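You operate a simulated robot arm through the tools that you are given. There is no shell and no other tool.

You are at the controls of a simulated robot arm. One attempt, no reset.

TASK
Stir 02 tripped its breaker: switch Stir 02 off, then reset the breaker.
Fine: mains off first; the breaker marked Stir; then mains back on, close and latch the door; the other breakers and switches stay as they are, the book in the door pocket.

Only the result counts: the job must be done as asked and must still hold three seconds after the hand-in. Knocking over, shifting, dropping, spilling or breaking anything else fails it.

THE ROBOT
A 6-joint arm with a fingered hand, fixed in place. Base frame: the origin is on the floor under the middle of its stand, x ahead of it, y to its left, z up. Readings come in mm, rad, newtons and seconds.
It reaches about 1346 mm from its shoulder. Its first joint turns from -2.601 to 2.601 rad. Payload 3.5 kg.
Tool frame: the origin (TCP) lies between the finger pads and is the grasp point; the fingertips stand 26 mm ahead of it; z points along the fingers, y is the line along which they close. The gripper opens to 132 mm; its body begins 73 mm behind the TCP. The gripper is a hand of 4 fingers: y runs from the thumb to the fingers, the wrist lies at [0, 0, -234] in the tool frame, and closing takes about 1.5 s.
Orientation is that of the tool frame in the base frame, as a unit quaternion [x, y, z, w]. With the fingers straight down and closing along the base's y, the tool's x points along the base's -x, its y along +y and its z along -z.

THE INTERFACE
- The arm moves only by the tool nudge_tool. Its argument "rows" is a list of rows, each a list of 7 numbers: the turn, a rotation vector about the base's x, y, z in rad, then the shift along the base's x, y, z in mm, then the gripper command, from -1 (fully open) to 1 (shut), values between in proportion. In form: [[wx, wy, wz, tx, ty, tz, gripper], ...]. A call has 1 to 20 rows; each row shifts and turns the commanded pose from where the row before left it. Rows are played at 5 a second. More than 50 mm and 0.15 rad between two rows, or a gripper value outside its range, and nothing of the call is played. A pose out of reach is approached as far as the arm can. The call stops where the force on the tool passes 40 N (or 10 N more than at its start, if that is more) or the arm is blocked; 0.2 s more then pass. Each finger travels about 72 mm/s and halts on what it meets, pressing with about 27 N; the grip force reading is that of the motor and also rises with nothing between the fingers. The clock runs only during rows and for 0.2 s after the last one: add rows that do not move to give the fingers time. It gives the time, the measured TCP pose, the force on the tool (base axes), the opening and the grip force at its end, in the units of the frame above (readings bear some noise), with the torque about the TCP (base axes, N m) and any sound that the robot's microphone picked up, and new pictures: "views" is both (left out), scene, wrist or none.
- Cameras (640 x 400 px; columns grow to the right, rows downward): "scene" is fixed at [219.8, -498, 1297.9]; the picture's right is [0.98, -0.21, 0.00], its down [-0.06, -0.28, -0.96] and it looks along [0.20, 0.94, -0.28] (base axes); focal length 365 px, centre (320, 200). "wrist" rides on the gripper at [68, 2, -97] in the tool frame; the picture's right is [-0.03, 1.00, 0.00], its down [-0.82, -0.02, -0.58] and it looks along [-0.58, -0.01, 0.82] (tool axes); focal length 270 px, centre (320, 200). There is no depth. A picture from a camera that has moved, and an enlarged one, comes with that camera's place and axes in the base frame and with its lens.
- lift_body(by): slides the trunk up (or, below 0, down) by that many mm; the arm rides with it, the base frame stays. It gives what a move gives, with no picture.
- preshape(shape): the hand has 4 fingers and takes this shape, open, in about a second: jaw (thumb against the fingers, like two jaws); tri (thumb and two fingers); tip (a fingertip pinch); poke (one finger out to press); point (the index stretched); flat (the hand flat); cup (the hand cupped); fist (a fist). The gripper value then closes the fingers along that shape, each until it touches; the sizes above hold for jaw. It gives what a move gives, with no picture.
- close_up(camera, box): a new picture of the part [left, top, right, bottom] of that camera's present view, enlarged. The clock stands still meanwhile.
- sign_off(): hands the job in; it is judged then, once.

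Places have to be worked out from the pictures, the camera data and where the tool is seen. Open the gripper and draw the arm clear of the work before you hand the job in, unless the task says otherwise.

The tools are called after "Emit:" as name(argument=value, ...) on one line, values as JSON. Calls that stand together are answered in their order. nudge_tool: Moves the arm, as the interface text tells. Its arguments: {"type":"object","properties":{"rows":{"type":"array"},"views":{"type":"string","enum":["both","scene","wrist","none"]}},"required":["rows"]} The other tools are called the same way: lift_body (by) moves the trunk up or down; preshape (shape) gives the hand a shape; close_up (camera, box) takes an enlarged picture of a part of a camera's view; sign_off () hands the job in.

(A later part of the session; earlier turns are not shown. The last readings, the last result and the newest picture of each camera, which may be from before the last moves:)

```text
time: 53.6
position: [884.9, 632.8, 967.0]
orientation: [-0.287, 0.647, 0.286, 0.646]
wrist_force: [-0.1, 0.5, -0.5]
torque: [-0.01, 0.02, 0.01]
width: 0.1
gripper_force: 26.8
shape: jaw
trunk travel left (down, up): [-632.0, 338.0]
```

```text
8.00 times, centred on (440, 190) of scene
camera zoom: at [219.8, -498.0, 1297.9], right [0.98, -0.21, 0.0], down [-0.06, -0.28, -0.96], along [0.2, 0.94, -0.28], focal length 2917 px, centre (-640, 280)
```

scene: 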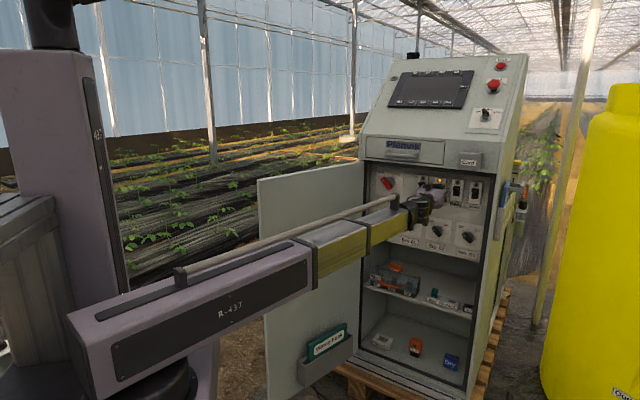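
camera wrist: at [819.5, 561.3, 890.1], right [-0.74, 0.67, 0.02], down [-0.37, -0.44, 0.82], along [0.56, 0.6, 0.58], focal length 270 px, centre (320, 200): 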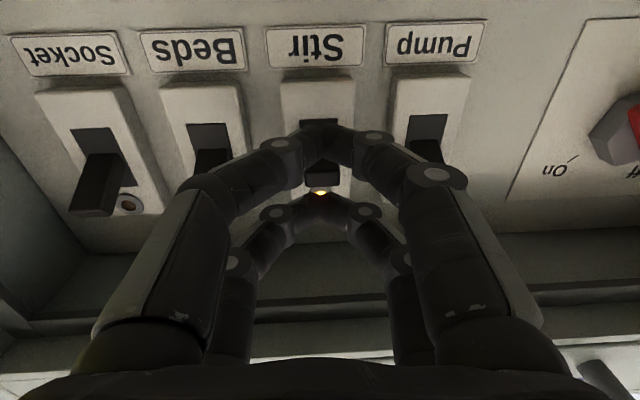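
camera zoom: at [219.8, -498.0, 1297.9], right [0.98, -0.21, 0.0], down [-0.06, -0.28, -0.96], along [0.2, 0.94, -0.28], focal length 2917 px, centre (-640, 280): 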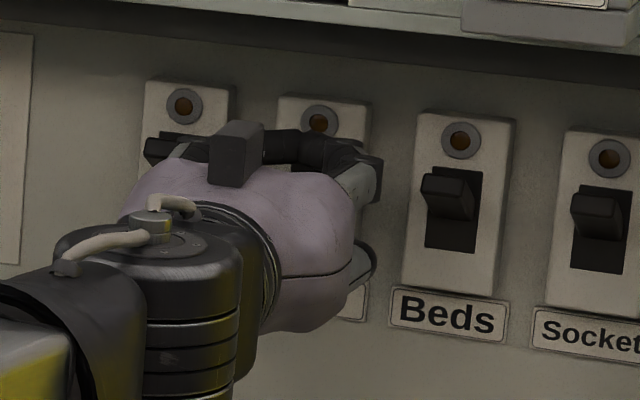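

The lever is riding up on the lower pair. I continue upward in small steps to the on stop.

Emit:
lift_body(by=5)

Emit:
lift_body(by=3)

Emit:
close_up(camera="wrist", box=[220, 80, 420, 230])

```text
time: 54.1
position: [884.6, 632.1, 972.4]
orientation: [-0.287, 0.646, 0.286, 0.646]
wrist_force: [-0.4, -0.7, -0.8]
torque: [0.0, 0.01, -0.01]
width: 0.0
gripper_force: 26.5
shape: jaw
trunk travel left (down, up): [-637.0, 333.0]
```

```text
time: 54.6
position: [885.7, 632.6, 975.4]
orientation: [-0.288, 0.646, 0.287, 0.646]
wrist_force: [-1.0, -0.1, -0.1]
torque: [-0.03, -0.02, 0.0]
width: 0.0
gripper_force: 26.9
shape: jaw
trunk travel left (down, up): [-640.0, 330.0]
```

```text
2.67 times, centred on (320, 155) of wrist
camera zoom: at [819.4, 561.2, 907.1], right [-0.74, 0.67, 0.02], down [-0.37, -0.44, 0.82], along [0.56, 0.6, 0.58], focal length 721 px, centre (320, 320)
```

zoom: 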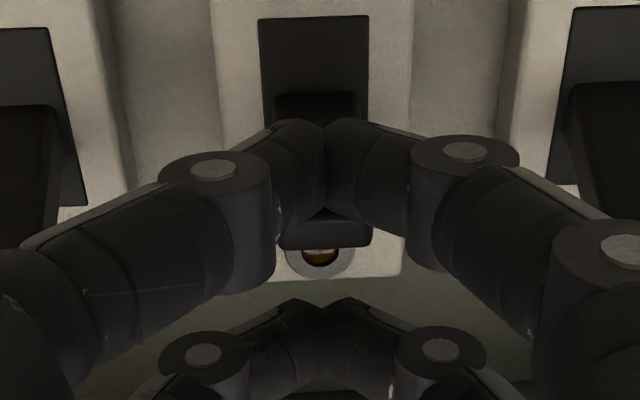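

The Stir lever now looks parallel to its neighbours; I go on until I feel the stop.

Emit:
lift_body(by=3)

Emit:
lift_body(by=2)

Emit:
close_up(camera="wrist", box=[220, 80, 420, 230])

Emit:
close_up(camera="scene", box=[400, 165, 480, 215])

```text
time: 55.1
position: [885.0, 632.6, 977.9]
orientation: [-0.286, 0.647, 0.286, 0.647]
wrist_force: [-0.4, -1.1, 0.1]
torque: [0.0, 0.05, 0.01]
width: 0.0
gripper_force: 27.1
shape: jaw
trunk travel left (down, up): [-643.0, 327.0]
```

```text
time: 55.7
position: [884.7, 631.5, 979.2]
orientation: [-0.287, 0.647, 0.286, 0.646]
wrist_force: [-0.9, -0.1, -0.3]
torque: [0.03, 0.0, -0.01]
width: 0.0
gripper_force: 27.9
shape: jaw
trunk travel left (down, up): [-645.0, 325.0]
```

```text
2.67 times, centred on (320, 155) of wrist
camera zoom: at [819.4, 561.2, 912.1], right [-0.74, 0.67, 0.02], down [-0.37, -0.44, 0.82], along [0.56, 0.6, 0.58], focal length 721 px, centre (320, 320)
```

zoom: 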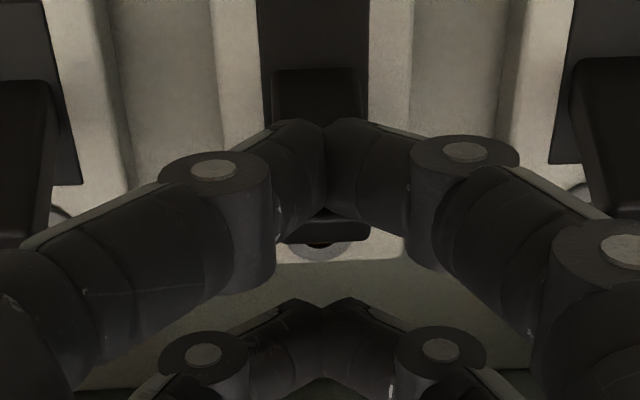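

```text
8.00 times, centred on (440, 190) of scene
camera zoom: at [219.8, -498.0, 1297.9], right [0.98, -0.21, 0.0], down [-0.06, -0.28, -0.96], along [0.2, 0.94, -0.28], focal length 2917 px, centre (-640, 280)
```

zoom: 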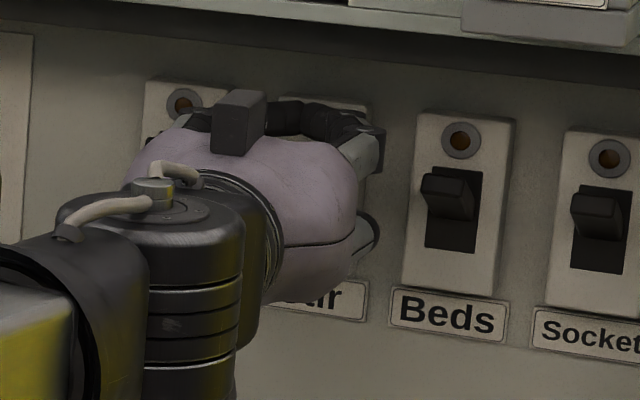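

Still no stop force but the lever matches its neighbours; I nudge up 2 mm more at a time.

Emit:
lift_body(by=2)

Emit:
lift_body(by=2)

Emit:
close_up(camera="wrist", box=[220, 80, 420, 230])

```text
time: 56.2
position: [885.2, 632.9, 980.6]
orientation: [-0.286, 0.647, 0.285, 0.647]
wrist_force: [-3.3, -2.7, -7.8]
torque: [-0.21, 0.21, 0.02]
width: 0.1
gripper_force: 27.5
shape: jaw
trunk travel left (down, up): [-647.0, 323.0]
```

```text
time: 56.7
position: [885.7, 632.2, 981.7]
orientation: [-0.288, 0.646, 0.287, 0.646]
wrist_force: [-13.3, -10.3, -31.0]
torque: [-0.81, 0.7, 0.13]
width: 0.0
gripper_force: 26.9
shape: jaw
trunk travel left (down, up): [-649.0, 321.0]
```

```text
2.67 times, centred on (320, 155) of wrist
camera zoom: at [819.7, 561.4, 914.0], right [-0.74, 0.67, 0.02], down [-0.37, -0.44, 0.82], along [0.56, 0.6, 0.57], focal length 721 px, centre (320, 320)
```

zoom: 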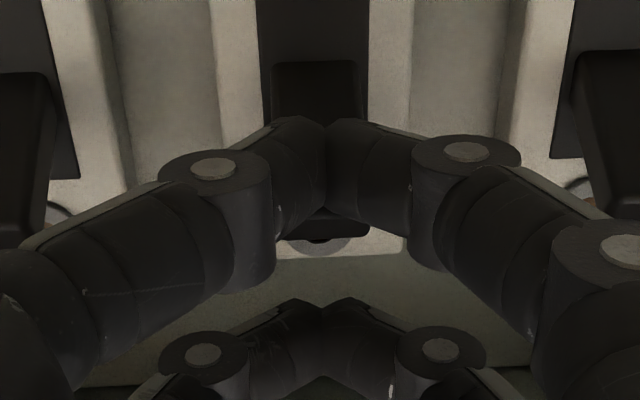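

The on stop is reached (31 N). I lower 6 mm to release the lever and then back straight out.

Emit:
lift_body(by=-6)

Emit:
nudge_tool(rows=[[0, 0, 0, -7, -7.7, 0, 1], [0, 0, 0, -13.4, -14.8, 0, 1], [0, 0, 0, -20, -22.3, 0, 1], [0, 0, 0, -30, -33, 0, 1]])

Emit:
close_up(camera="scene", box=[360, 160, 488, 240])

Emit:
close_up(camera="wrist", box=[160, 0, 480, 200])

```text
time: 57.3
position: [884.9, 632.0, 978.2]
orientation: [-0.287, 0.647, 0.286, 0.646]
wrist_force: [0.6, -0.6, -0.3]
torque: [-0.02, -0.01, -0.03]
width: 0.0
gripper_force: 26.9
shape: jaw
trunk travel left (down, up): [-643.0, 327.0]
```

```text
time: 58.3
position: [814.4, 553.7, 977.0]
orientation: [-0.287, 0.646, 0.287, 0.646]
wrist_force: [-0.1, 0.4, 0.5]
torque: [0.04, -0.02, -0.01]
width: 0.0
gripper_force: 26.7
shape: jaw
trunk travel left (down, up): [-643.0, 327.0]
camera wrist: at [748.7, 482.4, 910.0], right [-0.74, 0.67, 0.02], down [-0.37, -0.44, 0.82], along [0.56, 0.6, 0.58], focal length 270 px, centre (320, 200)
```

scene: 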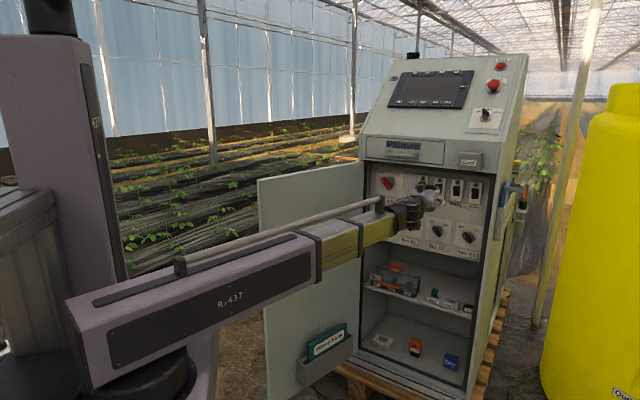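
wrist: 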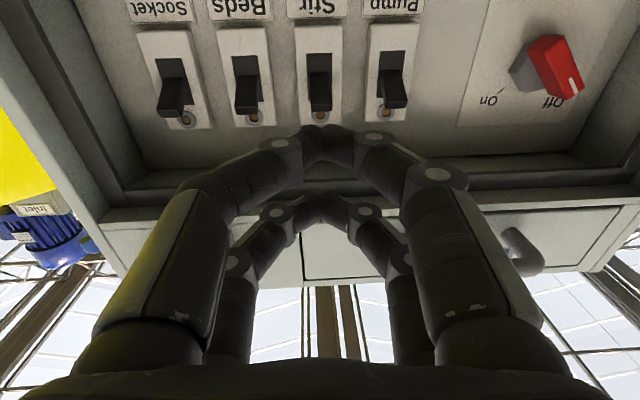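

```text
5.00 times, centred on (424, 200) of scene
camera zoom: at [219.8, -498.0, 1297.9], right [0.98, -0.21, 0.0], down [-0.06, -0.28, -0.96], along [0.2, 0.94, -0.28], focal length 1823 px, centre (-200, 200)
```

zoom: 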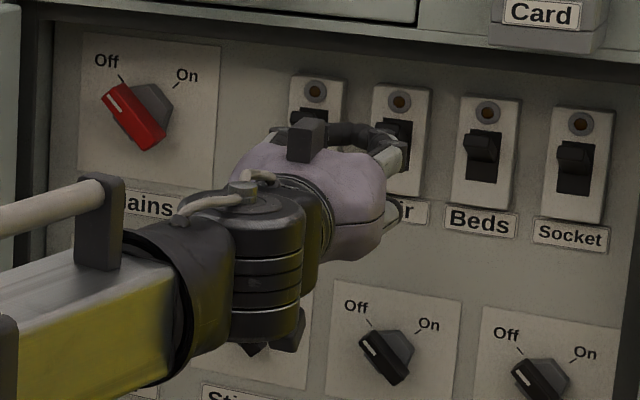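

```text
2.00 times, centred on (320, 100) of wrist
camera zoom: at [748.7, 482.4, 910.0], right [-0.74, 0.67, 0.02], down [-0.37, -0.44, 0.82], along [0.56, 0.6, 0.58], focal length 541 px, centre (320, 400)
```

zoom: 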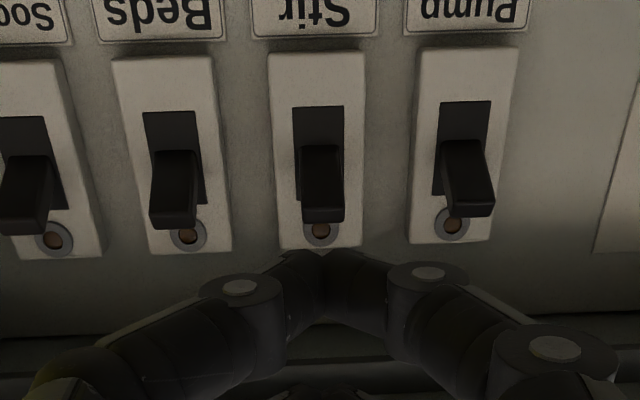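

All four levers are up and the Stir lamp is dark. Now I go back to Mains: roll 45° and traverse 200 mm left at stand-off, opening to ~46 mm, then lower 22 mm.

Emit:
nudge_tool(rows=[[-0.0878, -0.0971, 0, -18.55, 16.8, 0, 0.6], [-0.0878, -0.0971, 0, -18.55, 16.8, 0, 0.3], [-0.0878, -0.0971, 0, -18.55, 16.8, 0, 0.3], [-0.0878, -0.0971, 0, -18.55, 16.8, 0, 0.3], [-0.0878, -0.0971, 0, -18.55, 16.8, 0, 0.3], [-0.0878, -0.0971, 0, -18.55, 16.8, 0, 0.3], [0, 0, 0, -18.55, 16.8, 0, 0.3], [0, 0, 0, -18.55, 16.8, 0, 0.3]], views="none")

Emit:
lift_body(by=-22)

Emit:
nudge_tool(rows=[[0, 0, 0, 22.4, 24.7, 0, 0.3], [0, 0, 0, 22.4, 24.7, 0, 0.3]])

Emit:
close_up(camera="wrist", box=[200, 40, 440, 220])

```text
time: 60.1
position: [665.2, 688.5, 978.4]
orientation: [-0.513, 0.487, 0.016, 0.706]
wrist_force: [0.0, -0.1, 1.3]
torque: [-0.02, -0.01, 0.01]
width: 46.0
gripper_force: 0.0
shape: jaw
trunk travel left (down, up): [-643.0, 327.0]
```

```text
time: 60.7
position: [666.5, 689.7, 955.7]
orientation: [-0.512, 0.487, 0.017, 0.707]
wrist_force: [-0.3, 0.3, -0.7]
torque: [0.0, 0.01, -0.03]
width: 45.8
gripper_force: 0.0
shape: jaw
trunk travel left (down, up): [-621.0, 349.0]
```

```text
time: 61.3
position: [712.0, 737.6, 956.1]
orientation: [-0.512, 0.487, 0.017, 0.707]
wrist_force: [-0.2, -0.3, 0.0]
torque: [0.0, 0.02, 0.0]
width: 45.7
gripper_force: 0.0
shape: jaw
trunk travel left (down, up): [-621.0, 349.0]
camera wrist: at [682.1, 634.6, 907.1], right [-0.54, 0.49, -0.69], down [-0.8, -0.05, 0.59], along [0.25, 0.87, 0.42], focal length 270 px, centre (320, 200)
```

scene: 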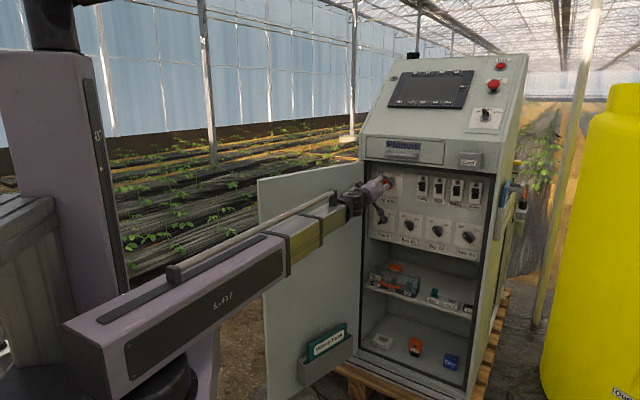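
wrist: 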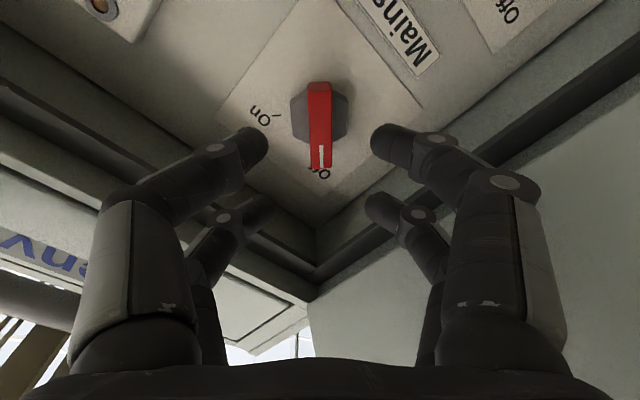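

```text
2.22 times, centred on (320, 130) of wrist
camera zoom: at [682.1, 634.6, 907.1], right [-0.54, 0.49, -0.69], down [-0.8, -0.05, 0.59], along [0.25, 0.87, 0.42], focal length 601 px, centre (320, 356)
```

zoom: 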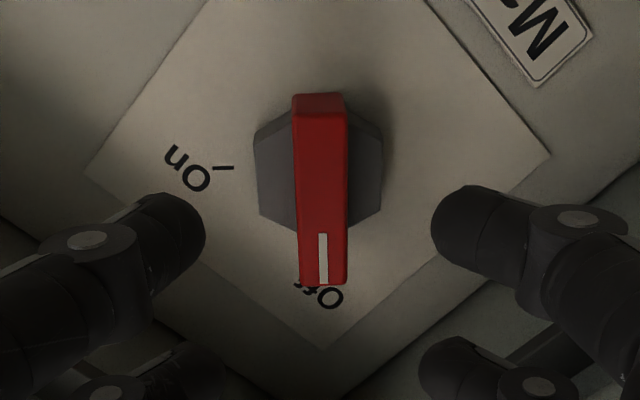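

The handle is centred again; with a 1 mm trim I advance 61 mm and close on it.

Emit:
lift_body(by=-1)

Emit:
nudge_tool(rows=[[0, 0, 0, 0.75, -0.7, 0, 0.3], [0, 0, 0, 20.4, 22.6, 0, 0.3], [0, 0, 0, 20.4, 22.6, 0, 0.3], [0, 0, 0, 0, 0, 0, 0.5], [0, 0, 0, 0, 0, 0, 0.7], [0, 0, 0, 0, 0, 0, 0.9], [0, 0, 0, 0, 0, 0, 1], [0, 0, 0, 0, 0, 0, 1], [0, 0, 0, 0, 0, 0, 1], [0, 0, 0, 0, 0, 0, 1]], views="wrist")

```text
time: 61.9
position: [711.6, 737.0, 955.1]
orientation: [-0.512, 0.488, 0.017, 0.707]
wrist_force: [0.0, -0.5, 0.0]
torque: [-0.01, 0.01, 0.02]
width: 46.0
gripper_force: 0.1
shape: jaw
trunk travel left (down, up): [-620.0, 350.0]
```

```text
time: 64.0
position: [752.4, 782.3, 954.3]
orientation: [-0.513, 0.487, 0.017, 0.707]
wrist_force: [4.1, 5.2, 2.8]
torque: [0.05, -0.04, -0.05]
width: 9.8
gripper_force: 26.8
shape: jaw
trunk travel left (down, up): [-620.0, 350.0]
camera wrist: at [723.7, 679.2, 905.9], right [-0.54, 0.49, -0.69], down [-0.8, -0.05, 0.59], along [0.25, 0.87, 0.42], focal length 270 px, centre (320, 200)
```

wrist: 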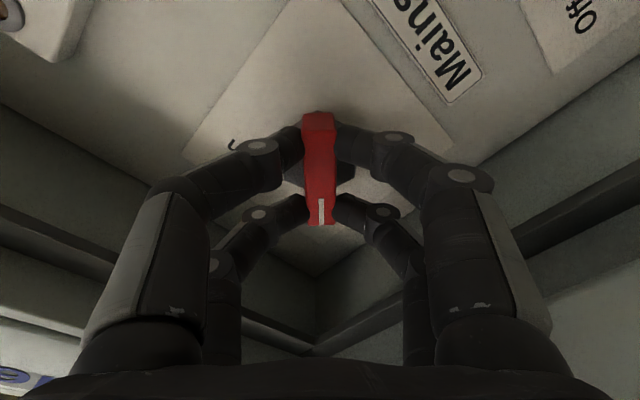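

The handle is held; I turn it clockwise 90° back to On.

Emit:
nudge_tool(rows=[[0.0878, 0.0971, 0, 0, 0, 0, 1], [0.0878, 0.0971, 0, 0, 0, 0, 1], [0.0878, 0.0971, 0, 0, 0, 0, 1], [0.0878, 0.0971, 0, 0, 0, 0, 1], [0.0878, 0.0971, 0, 0, 0, 0, 1], [0.0878, 0.0971, 0, 0, 0, 0, 1], [0.0878, 0.0971, 0, 0, 0, 0, 1], [0.0878, 0.0971, 0, 0, 0, 0, 1], [0.0878, 0.0971, 0, 0, 0, 0, 1], [0.0878, 0.0971, 0, 0, 0, 0, 1], [0.0878, 0.0971, 0, 0, 0, 0, 1], [0.0878, 0.0971, 0, 0, 0, 0, 1], [0, 0, 0, 0, 0, 0, 1]])

Emit:
close_up(camera="scene", box=[360, 40, 540, 160])

```text
time: 66.8
position: [752.1, 783.9, 954.3]
orientation: [-0.018, 0.708, 0.511, 0.487]
wrist_force: [3.7, 9.6, 4.5]
torque: [0.36, -0.35, -0.37]
width: 8.8
gripper_force: 26.6
shape: jaw
trunk travel left (down, up): [-620.0, 350.0]
camera wrist: at [651.8, 744.0, 908.0], right [-0.51, 0.46, 0.73], down [0.05, -0.82, 0.56], along [0.86, 0.33, 0.4], focal length 270 px, centre (320, 200)
```

scene: 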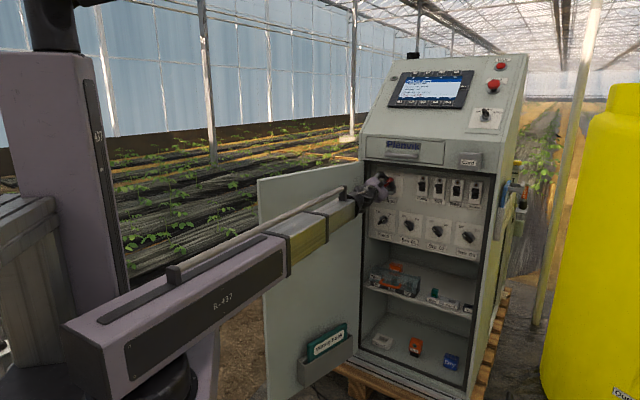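
wrist: 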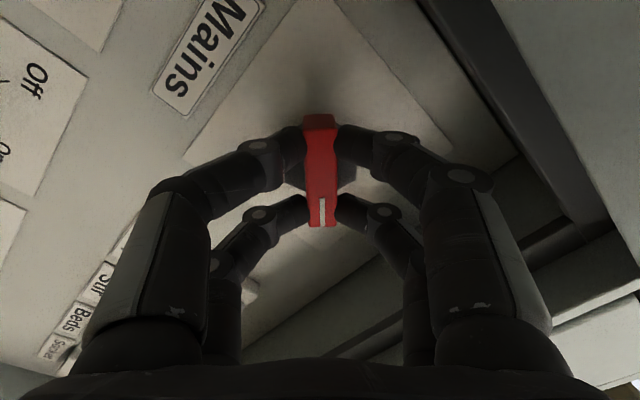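

```text
3.33 times, centred on (450, 100) of scene
camera zoom: at [219.8, -498.0, 1297.9], right [0.98, -0.21, 0.0], down [-0.06, -0.28, -0.96], along [0.2, 0.94, -0.28], focal length 1216 px, centre (-113, 533)
```

zoom: 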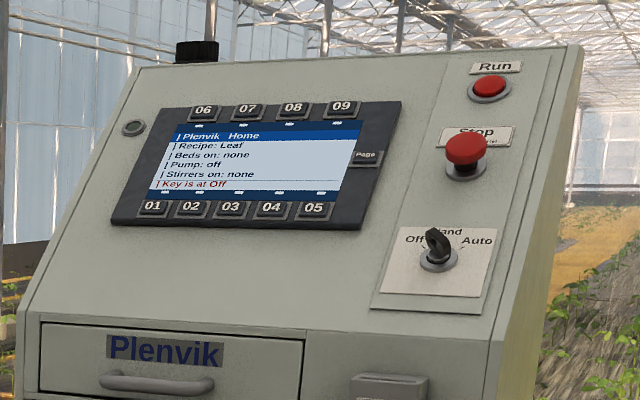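

The display is alive again, so Mains is on. I release and back out, then check the whole panel.

Emit:
nudge_tool(rows=[[0, 0, 0, 0, 0, 0, 0.6], [0, 0, 0, 0, 0, 0, 0.3], [0, 0, 0, 0, 0, 0, 0.2], [0, 0, 0, -20, -22.3, 0, 0.2], [0, 0, 0, -33.5, -37.1, 0, 0.2], [0, 0, 0, -33.5, -37.1, 0, 0.2], [0, 0, 0, -33.5, -37.1, 0, 0.2]])

Emit:
close_up(camera="scene", box=[360, 160, 488, 240])

```text
time: 68.5
position: [631.9, 647.7, 955.3]
orientation: [-0.018, 0.708, 0.511, 0.487]
wrist_force: [-0.2, 0.4, -0.1]
torque: [0.01, -0.01, -0.01]
width: 52.2
gripper_force: 0.1
shape: jaw
trunk travel left (down, up): [-620.0, 350.0]
camera wrist: at [530.7, 608.7, 908.3], right [-0.51, 0.46, 0.72], down [0.05, -0.82, 0.56], along [0.86, 0.33, 0.4], focal length 270 px, centre (320, 200)
```

scene: 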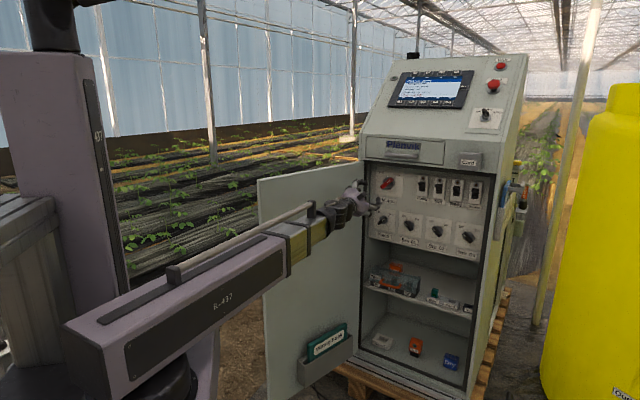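
wrist: 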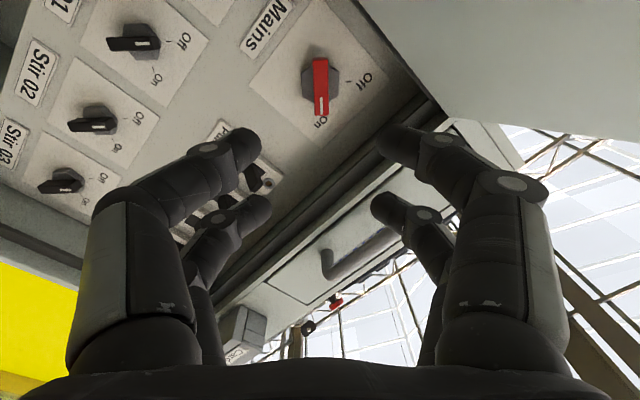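

```text
5.00 times, centred on (424, 200) of scene
camera zoom: at [219.8, -498.0, 1297.9], right [0.98, -0.21, 0.0], down [-0.06, -0.28, -0.96], along [0.2, 0.94, -0.28], focal length 1823 px, centre (-200, 200)
```

zoom: 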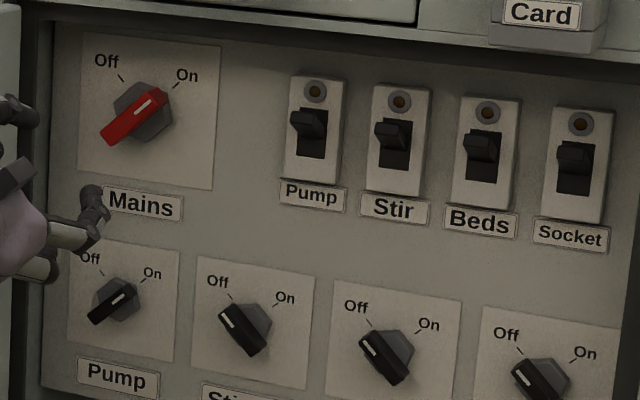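

Everything on the panel is as wanted: Mains On, Stir breaker up, Stir 02 Off, others untouched. Next is the door: I back away, raise the trunk and pitch the hand down so I can go round the door's free edge and inspect its outer side.

Emit:
nudge_tool(rows=[[0, 0, 0, -12, -30, 0, 0.2], [0, 0, 0, -12, -30, 0, 0.2], [0, 0, 0, -12, -30, 0, 0.2], [0, 0, 0, -12, -30, 0, 0.2], [0, 0, 0, -10, -26, 0, 0.2]], views="none")

Emit:
lift_body(by=345)

Emit:
nudge_tool(rows=[[-0.0969, 0.0877, 0, -1.3, -1.5, -30.5, 0.2], [-0.0969, 0.0877, 0, -4.0, -4.4, -30, 0.2], [-0.0969, 0.0877, 0, -6.6, -7.3, -29, 0.2], [-0.0969, 0.0877, 0, -9.1, -10, -27.4, 0.2], [-0.0969, 0.0877, 0, -11.4, -12.6, -25.5, 0.2], [-0.0969, 0.0877, 0, -13.5, -14.9, -23, 0.2], [-0.0969, 0.0877, 0, -15.4, -17, -20.2, 0.2], [-0.0969, 0.0877, 0, -17.1, -18.8, -17, 0.2], [-0.0969, 0.0877, 0, -18.4, -20.3, -13.5, 0.2], [-0.0969, 0.0877, 0, -19.4, -21.5, -9.8, 0.2], [-0.0969, 0.0877, 0, -20.1, -22.2, -6, 0.2], [-0.0969, 0.0877, 0, -20.5, -22.6, -2, 0.2]])

```text
time: 69.7
position: [574.8, 501.3, 955.9]
orientation: [-0.018, 0.707, 0.512, 0.488]
wrist_force: [-0.2, 1.0, 0.1]
torque: [-0.01, 0.01, 0.0]
width: 52.3
gripper_force: 0.1
shape: jaw
trunk travel left (down, up): [-620.0, 350.0]
```

```text
time: 73.0
position: [574.5, 501.8, 1299.8]
orientation: [-0.018, 0.707, 0.512, 0.488]
wrist_force: [0.9, -0.3, 0.0]
torque: [-0.01, 0.04, 0.02]
width: 52.2
gripper_force: 0.1
shape: jaw
trunk travel left (down, up): [-965.0, 5.0]
```

```text
time: 75.6
position: [487.8, 219.9, 1076.5]
orientation: [-0.025, 0.99, 0.132, -0.047]
wrist_force: [-1.1, 0.2, -0.5]
torque: [0.02, -0.01, 0.0]
width: 52.3
gripper_force: 0.2
shape: jaw
out of reach, approached as far as the arm can: row 4, 5, 6, 7, 8, 9, 10, 11, 12
trunk travel left (down, up): [-965.0, 5.0]
camera wrist: at [430.0, 192.0, 1175.6], right [-0.01, 0.96, 0.26], down [0.87, -0.12, 0.48], along [0.49, 0.23, -0.84], focal length 270 px, centre (320, 200)
```

scene: 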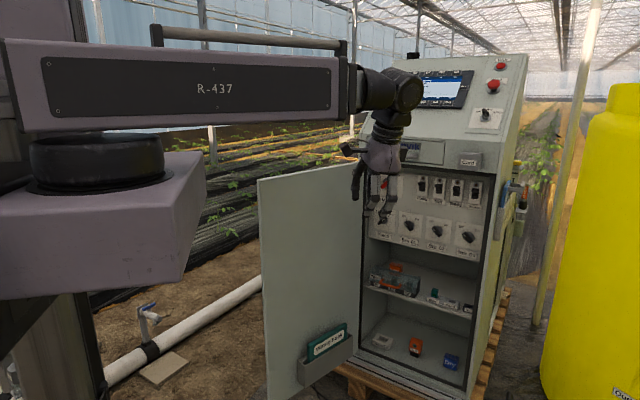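
wrist: 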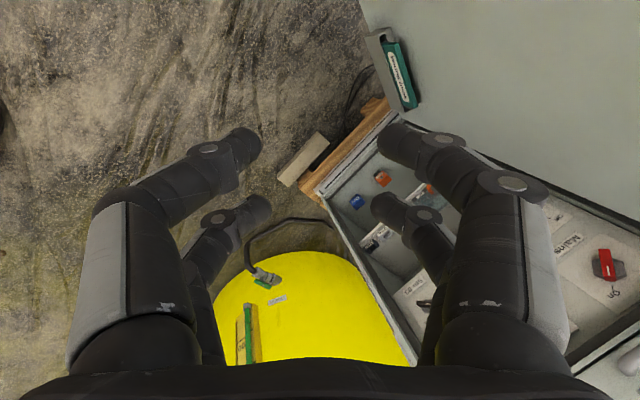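

The wrist got limited near the minimum radius and the tool is tilted about 16°. I shift the command outward a little to bring it back within reach.

Emit:
nudge_tool(rows=[[0, 0, 0, 20, 25, 0, 0.2], [0, 0, 0, 20, 25, 0, 0.2]])

```text
time: 76.2
position: [528.5, 269.9, 1076.4]
orientation: [-0.025, 0.99, 0.132, -0.046]
wrist_force: [0.7, 0.7, -0.8]
torque: [0.0, -0.03, 0.0]
width: 52.3
gripper_force: 0.1
shape: jaw
trunk travel left (down, up): [-965.0, 5.0]
camera wrist: at [469.5, 242.2, 1175.4], right [-0.01, 0.96, 0.26], down [0.87, -0.12, 0.48], along [0.49, 0.23, -0.84], focal length 270 px, centre (320, 200)
```

scene: 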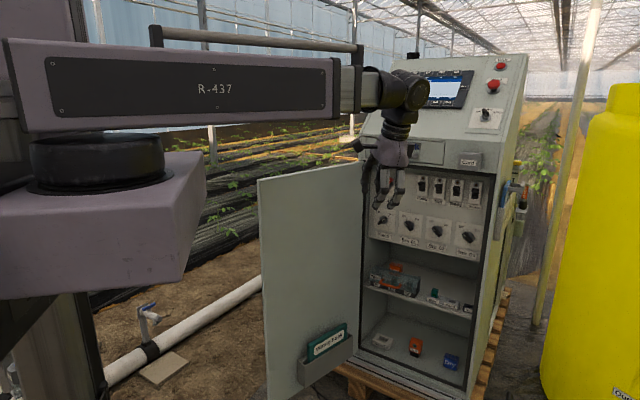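
wrist: 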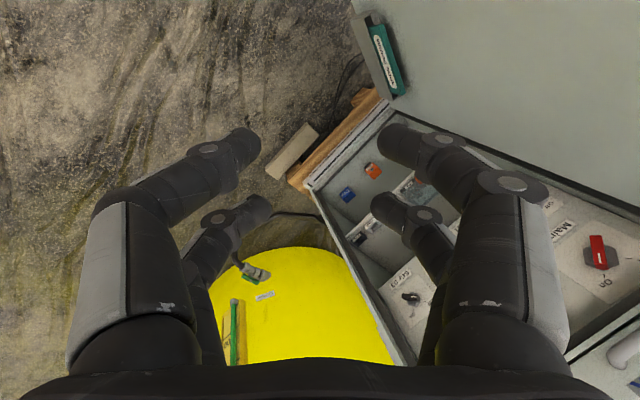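

The command follows again. I straighten the tool to vertical, keeping the wrist point still.

Emit:
nudge_tool(rows=[[-0.131, -0.05, 0, 11.7, -30.4, -4.7, 0.2], [-0.131, -0.05, 0, 11.7, -30.4, -4.7, 0.2]], views="none")

```text
time: 76.8
position: [550.0, 208.8, 1076.7]
orientation: [-0.025, 0.99, 0.135, -0.038]
wrist_force: [0.5, 0.2, 0.1]
torque: [0.0, 0.0, -0.05]
width: 52.4
gripper_force: 0.1
shape: jaw
out of reach, approached as far as the arm can: row 1, 2
trunk travel left (down, up): [-965.0, 5.0]
```

The orientation is limited here, apparently by a wrist roll limit relative to the boom. I yaw the tool with the boom (clockwise from above) and retry straightening.

Emit:
nudge_tool(rows=[[0, 0, -0.14, 0, 0, 0, 0.2], [0, 0, -0.14, 0, 0, 0, 0.2], [0, 0, -0.14, 0, 0, 0, 0.2]], views="none")

```text
time: 77.6
position: [549.9, 207.7, 1076.6]
orientation: [0.183, 0.972, 0.149, -0.014]
wrist_force: [0.1, -0.3, 0.2]
torque: [-0.03, 0.0, -0.01]
width: 52.6
gripper_force: 0.1
shape: jaw
trunk travel left (down, up): [-965.0, 5.0]
```

Emit:
nudge_tool(rows=[[-0.146, 0.0135, 0, -3.2, -34.5, -5.1, 0.2], [-0.146, 0.0135, 0, -3.2, -34.5, -5.1, 0.2]])

```text
time: 78.2
position: [545.5, 135.5, 1074.7]
orientation: [0.181, 0.973, 0.131, -0.048]
wrist_force: [0.1, -0.3, 0.4]
torque: [0.0, -0.02, -0.02]
width: 52.4
gripper_force: 0.0
shape: jaw
out of reach, approached as far as the arm can: row 1, 2
trunk travel left (down, up): [-965.0, 5.0]
camera wrist: at [487.6, 134.1, 1179.3], right [0.39, 0.89, 0.24], down [0.78, -0.46, 0.43], along [0.49, 0.01, -0.87], focal length 270 px, centre (320, 200)
```

scene: 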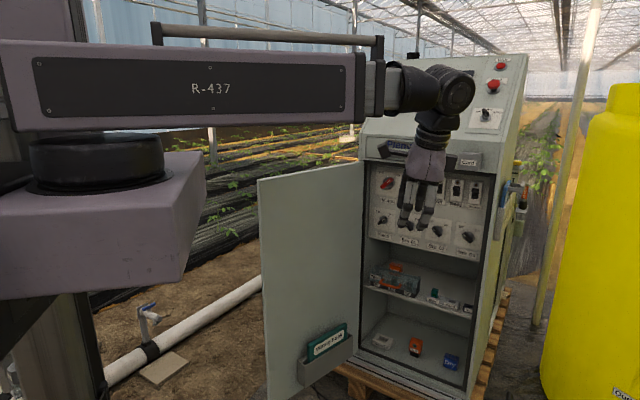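
wrist: 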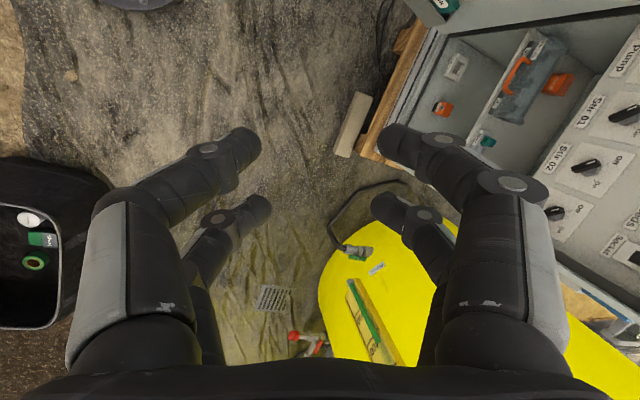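

The wrist passed through alignment with the boom and is on the wrong branch, so it can't point straight down. I pitch back up to horizontal here in free space, about 10° left of the boom's direction.

Emit:
nudge_tool(rows=[[0.0401, -0.1279, -0.0382, 31.2, 8.8, 3.3, 0.2], [0.0401, -0.1279, -0.0382, 30.8, 7.4, 7.6, 0.2], [0.0401, -0.1279, -0.0382, 29.8, 5.8, 11.8, 0.2], [0.0401, -0.1279, -0.0382, 28.2, 4.2, 15.7, 0.2], [0.0401, -0.1279, -0.0382, 26.1, 2.4, 19.3, 0.2], [0.0401, -0.1279, -0.0382, 23.5, 0.6, 22.5, 0.2], [0.0401, -0.1279, -0.0382, 20.4, -1.1, 25.3, 0.2], [0.0401, -0.1279, -0.0382, 16.9, -2.9, 27.7, 0.2], [0.0401, -0.1279, -0.0382, 13.1, -4.7, 29.4, 0.2], [0.0401, -0.1279, -0.0382, 9.1, -6.3, 30.6, 0.2], [0.0401, -0.1279, -0.0382, 4.8, -7.8, 31.2, 0.2]])

```text
time: 80.6
position: [777.5, 142.5, 1299.5]
orientation: [0.224, 0.671, 0.412, 0.575]
wrist_force: [0.0, -0.6, -0.5]
torque: [0.0, 0.0, -0.04]
width: 52.6
gripper_force: 0.0
shape: jaw
trunk travel left (down, up): [-965.0, 5.0]
camera wrist: at [670.2, 167.5, 1262.2], right [-0.17, 0.54, 0.82], down [-0.35, -0.81, 0.46], along [0.92, -0.21, 0.33], focal length 270 px, centre (320, 200)
```

scene: 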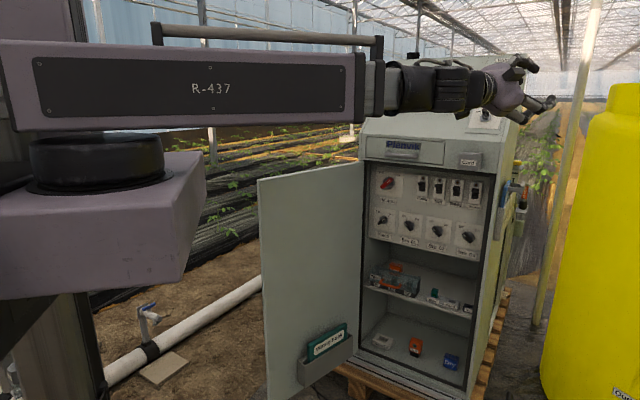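
wrist: 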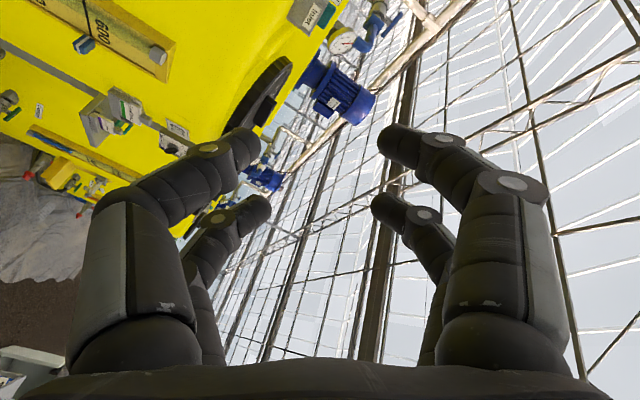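

Now I swing the tool straight through alignment with the boom to its right side (switching branch), then begin pitching down again.

Emit:
nudge_tool(rows=[[0, 0, -0.1164, 6.5, -26.4, 0, 0.2], [0, 0, -0.1164, 3.4, -27.1, 0, 0.2], [0, 0, -0.1164, 0.2, -27.2, 0, 0.2], [0.0065, 0.1307, 0, -2.0, 0.1, -30.5, 0.2], [0.0065, 0.1307, 0, -6.0, 0.3, -30.0, 0.2], [0.0065, 0.1307, 0, -9.8, 0.5, -29.0, 0.2], [0.0065, 0.1307, 0, -13.5, 0.7, -27.4, 0.2]], views="none")

```text
time: 82.2
position: [757.5, 64.1, 1184.4]
orientation: [0.411, 0.762, 0.218, 0.45]
wrist_force: [0.1, -0.1, 0.6]
torque: [0.03, -0.01, 0.02]
width: 52.4
gripper_force: 0.0
shape: jaw
trunk travel left (down, up): [-965.0, 5.0]
```

No reach warning now, so the branch is right. I finish pitching down.

Emit:
nudge_tool(rows=[[0.0065, 0.1307, 0, -17.0, 0.8, -25.5, 0.2], [0.0065, 0.1307, 0, -20.2, 1.0, -23.0, 0.2], [0.0065, 0.1307, 0, -23.0, 1.1, -20.2, 0.2], [0.0065, 0.1307, 0, -25.5, 1.3, -17.0, 0.2], [0.0065, 0.1307, 0, -27.4, 1.4, -13.5, 0.2], [0.0065, 0.1307, 0, -29.0, 1.4, -9.8, 0.2], [0.0065, 0.1307, 0, -30.0, 1.5, -6.0, 0.2], [0.0065, 0.1307, 0, -30.5, 1.5, -2.0, 0.2]])

```text
time: 84.0
position: [553.6, 72.6, 1066.2]
orientation: [0.476, 0.879, 0.002, -0.001]
wrist_force: [0.7, -0.3, -0.3]
torque: [-0.05, 0.0, -0.01]
width: 52.7
gripper_force: 0.0
shape: jaw
trunk travel left (down, up): [-965.0, 5.0]
camera wrist: at [518.7, 131.3, 1164.1], right [0.85, 0.52, 0.0], down [0.43, -0.7, 0.58], along [0.3, -0.49, -0.82], focal length 270 px, centre (320, 200)
```

scene: 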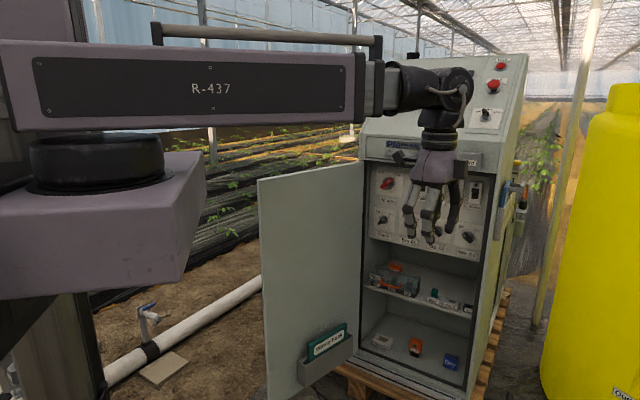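
wrist: 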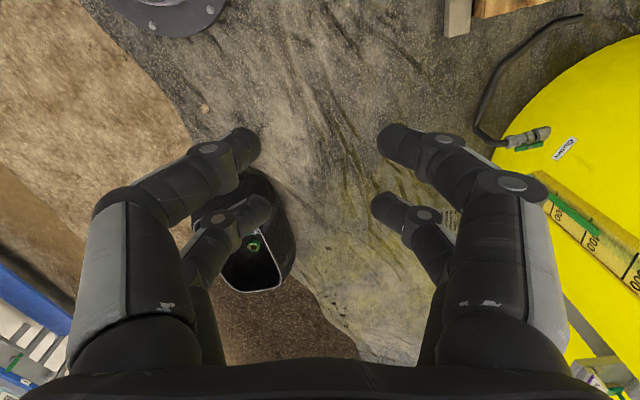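

The tool is vertical again. I now swing around in an arc of ~525 mm radius, between the stand and the door's free edge, to the door's outer side, yawing the tool with the boom.

Emit:
nudge_tool(rows=[[0, 0, 0.08, -15.8, 42.5, 0, 0.5], [0, 0, 0.08, -15.7, 41.2, 0, 0.5], [0, 0, 0.08, -18.8, 39.4, 0, 0.5], [0, 0, 0.08, -21.8, 37.4, 0, 0.5], [0, 0, 0.08, -24.4, 35.2, 0, 0.5], [0, 0, 0.08, -24.6, 34.6, 0, 0.5], [0, 0, 0.08, -27.1, 32.3, 0, 0.5], [0, 0, 0.08, -28.8, 30.6, 0, 0.5], [0, 0, 0.08, -30.5, 28.9, 0, 0.5]], views="none")

Emit:
nudge_tool(rows=[[0, 0, 0.08, -32.6, 26.5, 0, 0.5], [0, 0, 0.08, -34.7, 23.6, 0, 0.5], [0, 0, 0.08, -36.5, 20.9, 0, 0.5], [0, 0, 0.08, -37.9, 17.9, 0, 0.5], [0, 0, 0.08, -39.3, 14.8, 0, 0.5], [0, 0, 0.08, -39.9, 13.5, 0, 0.5], [0, 0, 0.08, -40.5, 13.3, 0, 0.5]])

```text
time: 86.0
position: [347.6, 395.9, 1066.5]
orientation: [0.136, 0.991, 0.003, 0.0]
wrist_force: [-0.4, 0.8, 0.1]
torque: [-0.02, -0.02, 0.02]
width: 33.4
gripper_force: 0.1
shape: jaw
trunk travel left (down, up): [-965.0, 5.0]
```

```text
time: 87.6
position: [86.9, 526.5, 1066.0]
orientation: [-0.143, 0.99, 0.003, -0.002]
wrist_force: [0.7, -0.4, 0.4]
torque: [0.03, 0.01, -0.03]
width: 33.3
gripper_force: 0.1
shape: jaw
trunk travel left (down, up): [-965.0, 5.0]
camera wrist: at [19.8, 508.8, 1163.9], right [-0.26, 0.97, 0.01], down [0.79, 0.21, 0.58], along [0.56, 0.15, -0.82], focal length 270 px, centre (320, 200)
```

scene: 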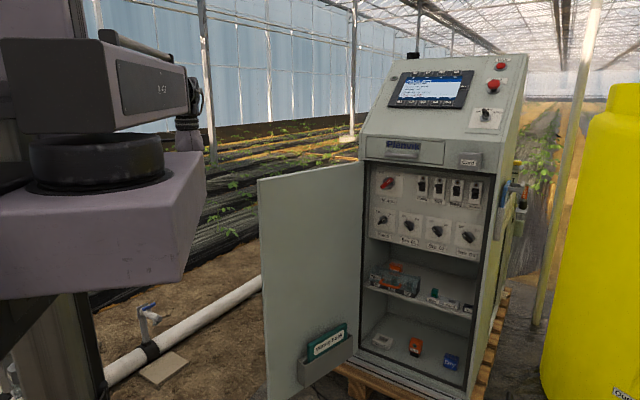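
wrist: 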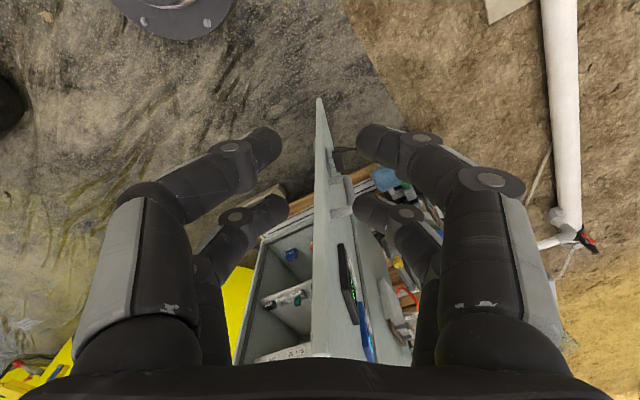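

I'm on the outer side. I move further left and yaw the camera toward the door's outer face to see the handle and latch.

Emit:
nudge_tool(rows=[[0, 0, -0.14, -6.7, 43.5, 0, 0.5], [0, 0, -0.14, -6.7, 43.5, 0, 0.5], [0, 0, -0.14, -6.7, 43.5, 0, 0.5], [0, 0, -0.14, -6.7, 43.5, 0, 0.5], [0, 0, -0.14, 0, 40, 0, 0.5]])

```text
time: 88.8
position: [58.8, 742.9, 1066.6]
orientation: [0.207, 0.978, 0.002, -0.001]
wrist_force: [0.4, 0.7, 0.1]
torque: [-0.02, -0.01, 0.0]
width: 33.5
gripper_force: 0.1
shape: jaw
trunk travel left (down, up): [-965.0, 5.0]
camera wrist: at [-2.7, 771.4, 1163.7], right [0.43, 0.9, 0.01], down [0.74, -0.35, 0.58], along [0.52, -0.24, -0.82], focal length 270 px, centre (320, 200)
```

scene: 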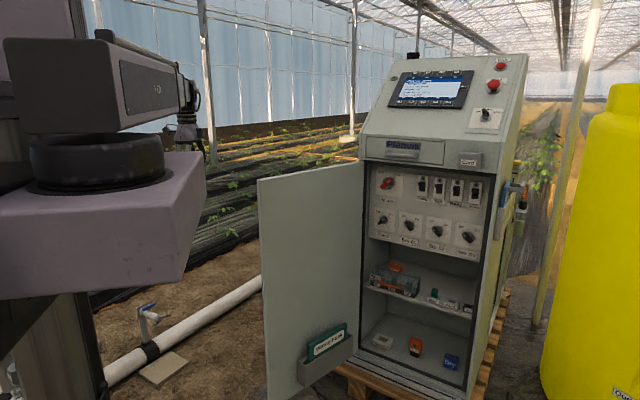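
wrist: 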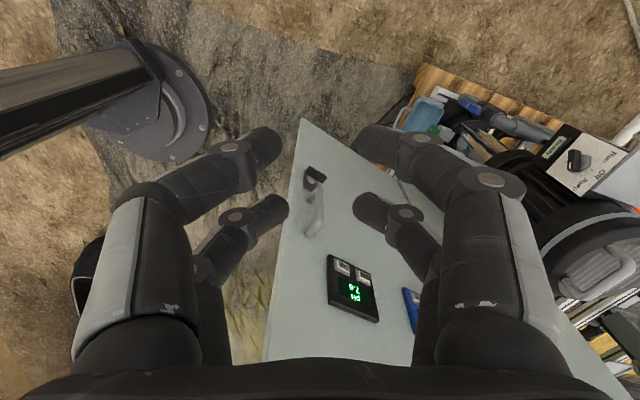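

Emit:
close_up(camera="wrist", box=[260, 110, 440, 370])

Emit:
close_up(camera="wrist", box=[270, 140, 370, 250])

Emit:
close_up(camera="scene", box=[440, 150, 540, 400])

```text
1.54 times, centred on (350, 240) of wrist
camera zoom: at [-2.7, 771.4, 1163.7], right [0.43, 0.9, 0.01], down [0.74, -0.35, 0.58], along [0.52, -0.24, -0.82], focal length 416 px, centre (274, 138)
```

zoom: 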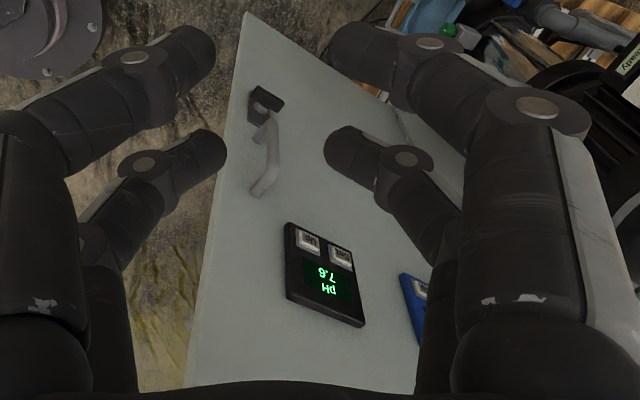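

```text
3.64 times, centred on (320, 195) of wrist
camera zoom: at [-2.7, 771.4, 1163.7], right [0.43, 0.9, 0.01], down [0.74, -0.35, 0.58], along [0.52, -0.24, -0.82], focal length 983 px, centre (320, 218)
```

zoom: 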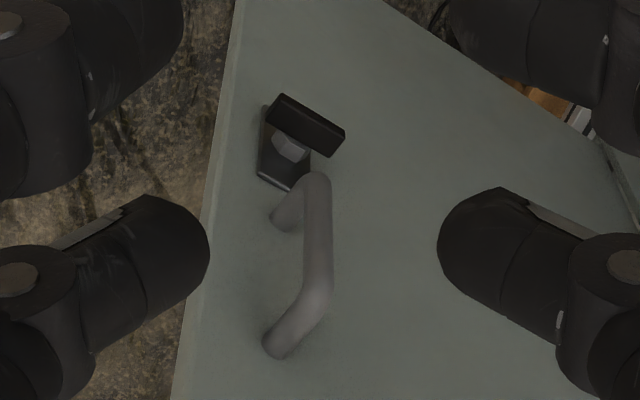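

```text
1.60 times, centred on (490, 275) of scene
camera zoom: at [219.8, -498.0, 1297.9], right [0.98, -0.21, 0.0], down [-0.06, -0.28, -0.96], along [0.2, 0.94, -0.28], focal length 583 px, centre (48, 80)
```

zoom: 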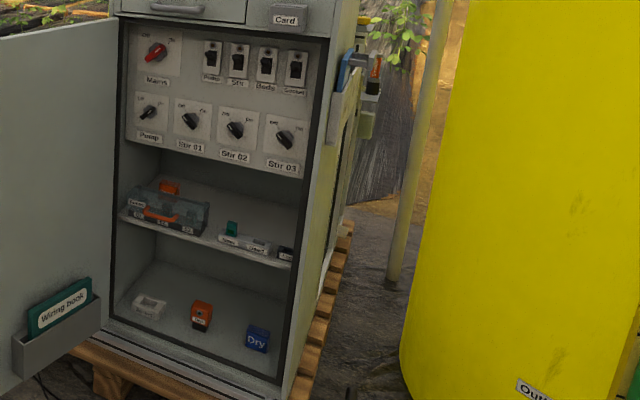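

The outer face carries a vertical grab handle (z≈700–810, ~45 mm from the free edge) and below it a black quarter-turn latch lever (z≈645). I check for the latch's cam on the inner side and a matching keeper on the cabinet frame.

Emit:
close_up(camera="scene", box=[250, 260, 314, 340])

Emit:
close_up(camera="scene", box=[460, 230, 524, 310])

Emit:
close_up(camera="wrist", box=[290, 150, 340, 200])

```text
5.00 times, centred on (282, 300) of scene
camera zoom: at [219.8, -498.0, 1297.9], right [0.98, -0.21, 0.0], down [-0.06, -0.28, -0.96], along [0.2, 0.94, -0.28], focal length 1823 px, centre (510, -300)
```

zoom: 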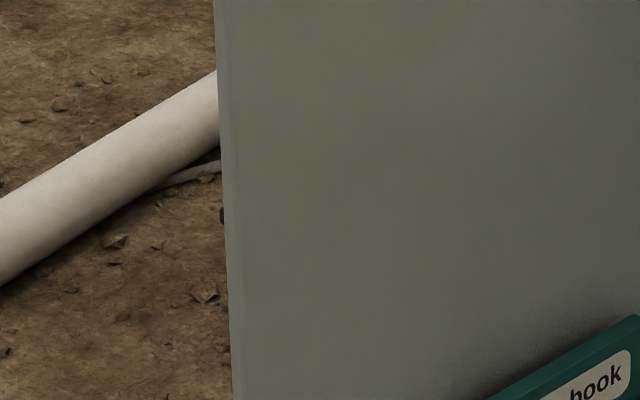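

```text
5.00 times, centred on (492, 270) of scene
camera zoom: at [219.8, -498.0, 1297.9], right [0.98, -0.21, 0.0], down [-0.06, -0.28, -0.96], along [0.2, 0.94, -0.28], focal length 1823 px, centre (-540, -150)
```

zoom: 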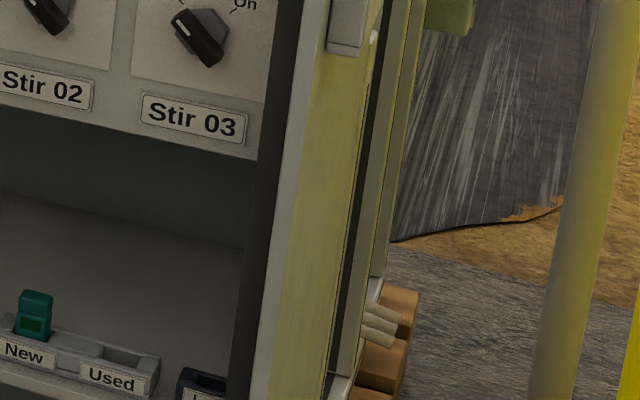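

```text
8.00 times, centred on (315, 175) of wrist
camera zoom: at [-2.7, 771.4, 1163.7], right [0.43, 0.9, 0.01], down [0.74, -0.35, 0.58], along [0.52, -0.24, -0.82], focal length 2162 px, centre (360, 400)
```

zoom: 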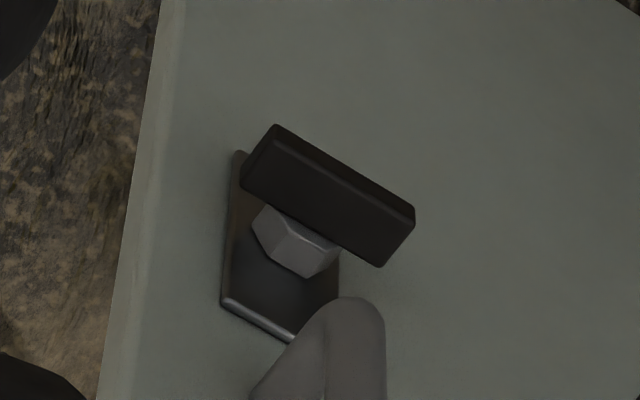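

The latch is a T-bar lying horizontal on its plate, so it needs a quarter turn once the door is shut. I first bring the closed, downward-pointing fingers to the outer side near the door's free upper corner.

Emit:
nudge_tool(rows=[[0, 0, 0, 38.4, -17.4, 0, 1], [0, 0, 0, 38.4, -17.4, 0, 1], [0, 0, 0, 38.4, -17.4, 0, 1], [0, 0, 0, 38.4, -17.4, 0, 1], [0, 0, 0, 38.4, -17.4, 0, 1], [0, 0, 0, 0, 0, 0, 1]])

Emit:
close_up(camera="scene", box=[200, 60, 328, 200])

```text
time: 90.2
position: [252.3, 655.2, 1066.3]
orientation: [0.205, 0.979, 0.003, 0.0]
wrist_force: [-0.1, -0.6, 0.0]
torque: [0.0, -0.03, -0.03]
width: 0.1
gripper_force: 27.1
shape: jaw
trunk travel left (down, up): [-965.0, 5.0]
camera wrist: at [190.2, 682.9, 1163.9], right [0.43, 0.9, 0.01], down [0.74, -0.35, 0.58], along [0.52, -0.24, -0.82], focal length 270 px, centre (320, 200)
```

scene: 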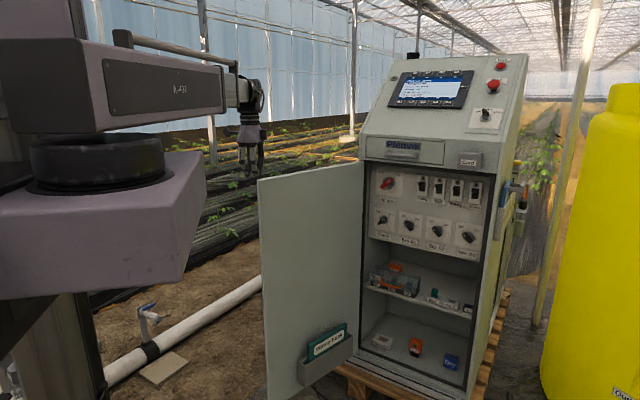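
wrist: 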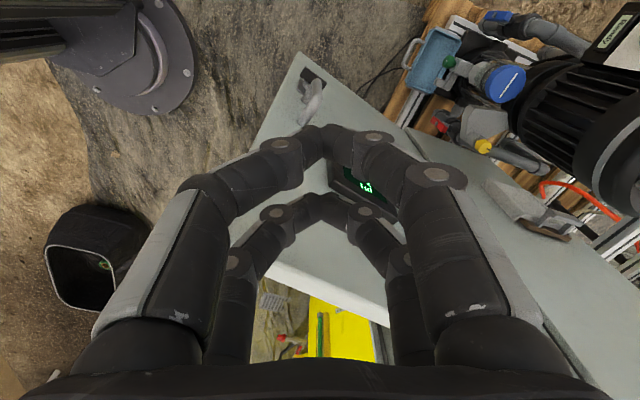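

```text
2.86 times, centred on (264, 130) of scene
camera zoom: at [219.8, -498.0, 1297.9], right [0.98, -0.21, 0.0], down [-0.06, -0.28, -0.96], along [0.2, 0.94, -0.28], focal length 1042 px, centre (480, 400)
```

zoom: 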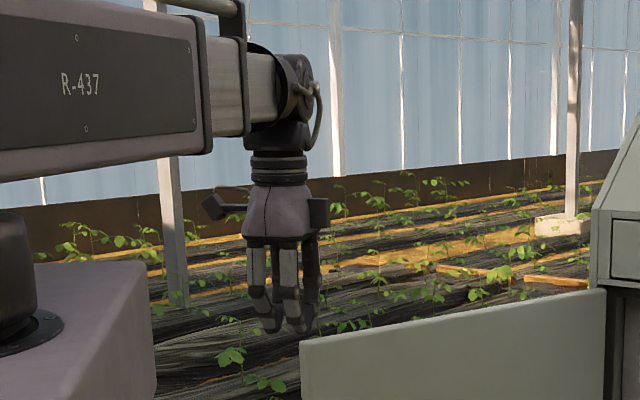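

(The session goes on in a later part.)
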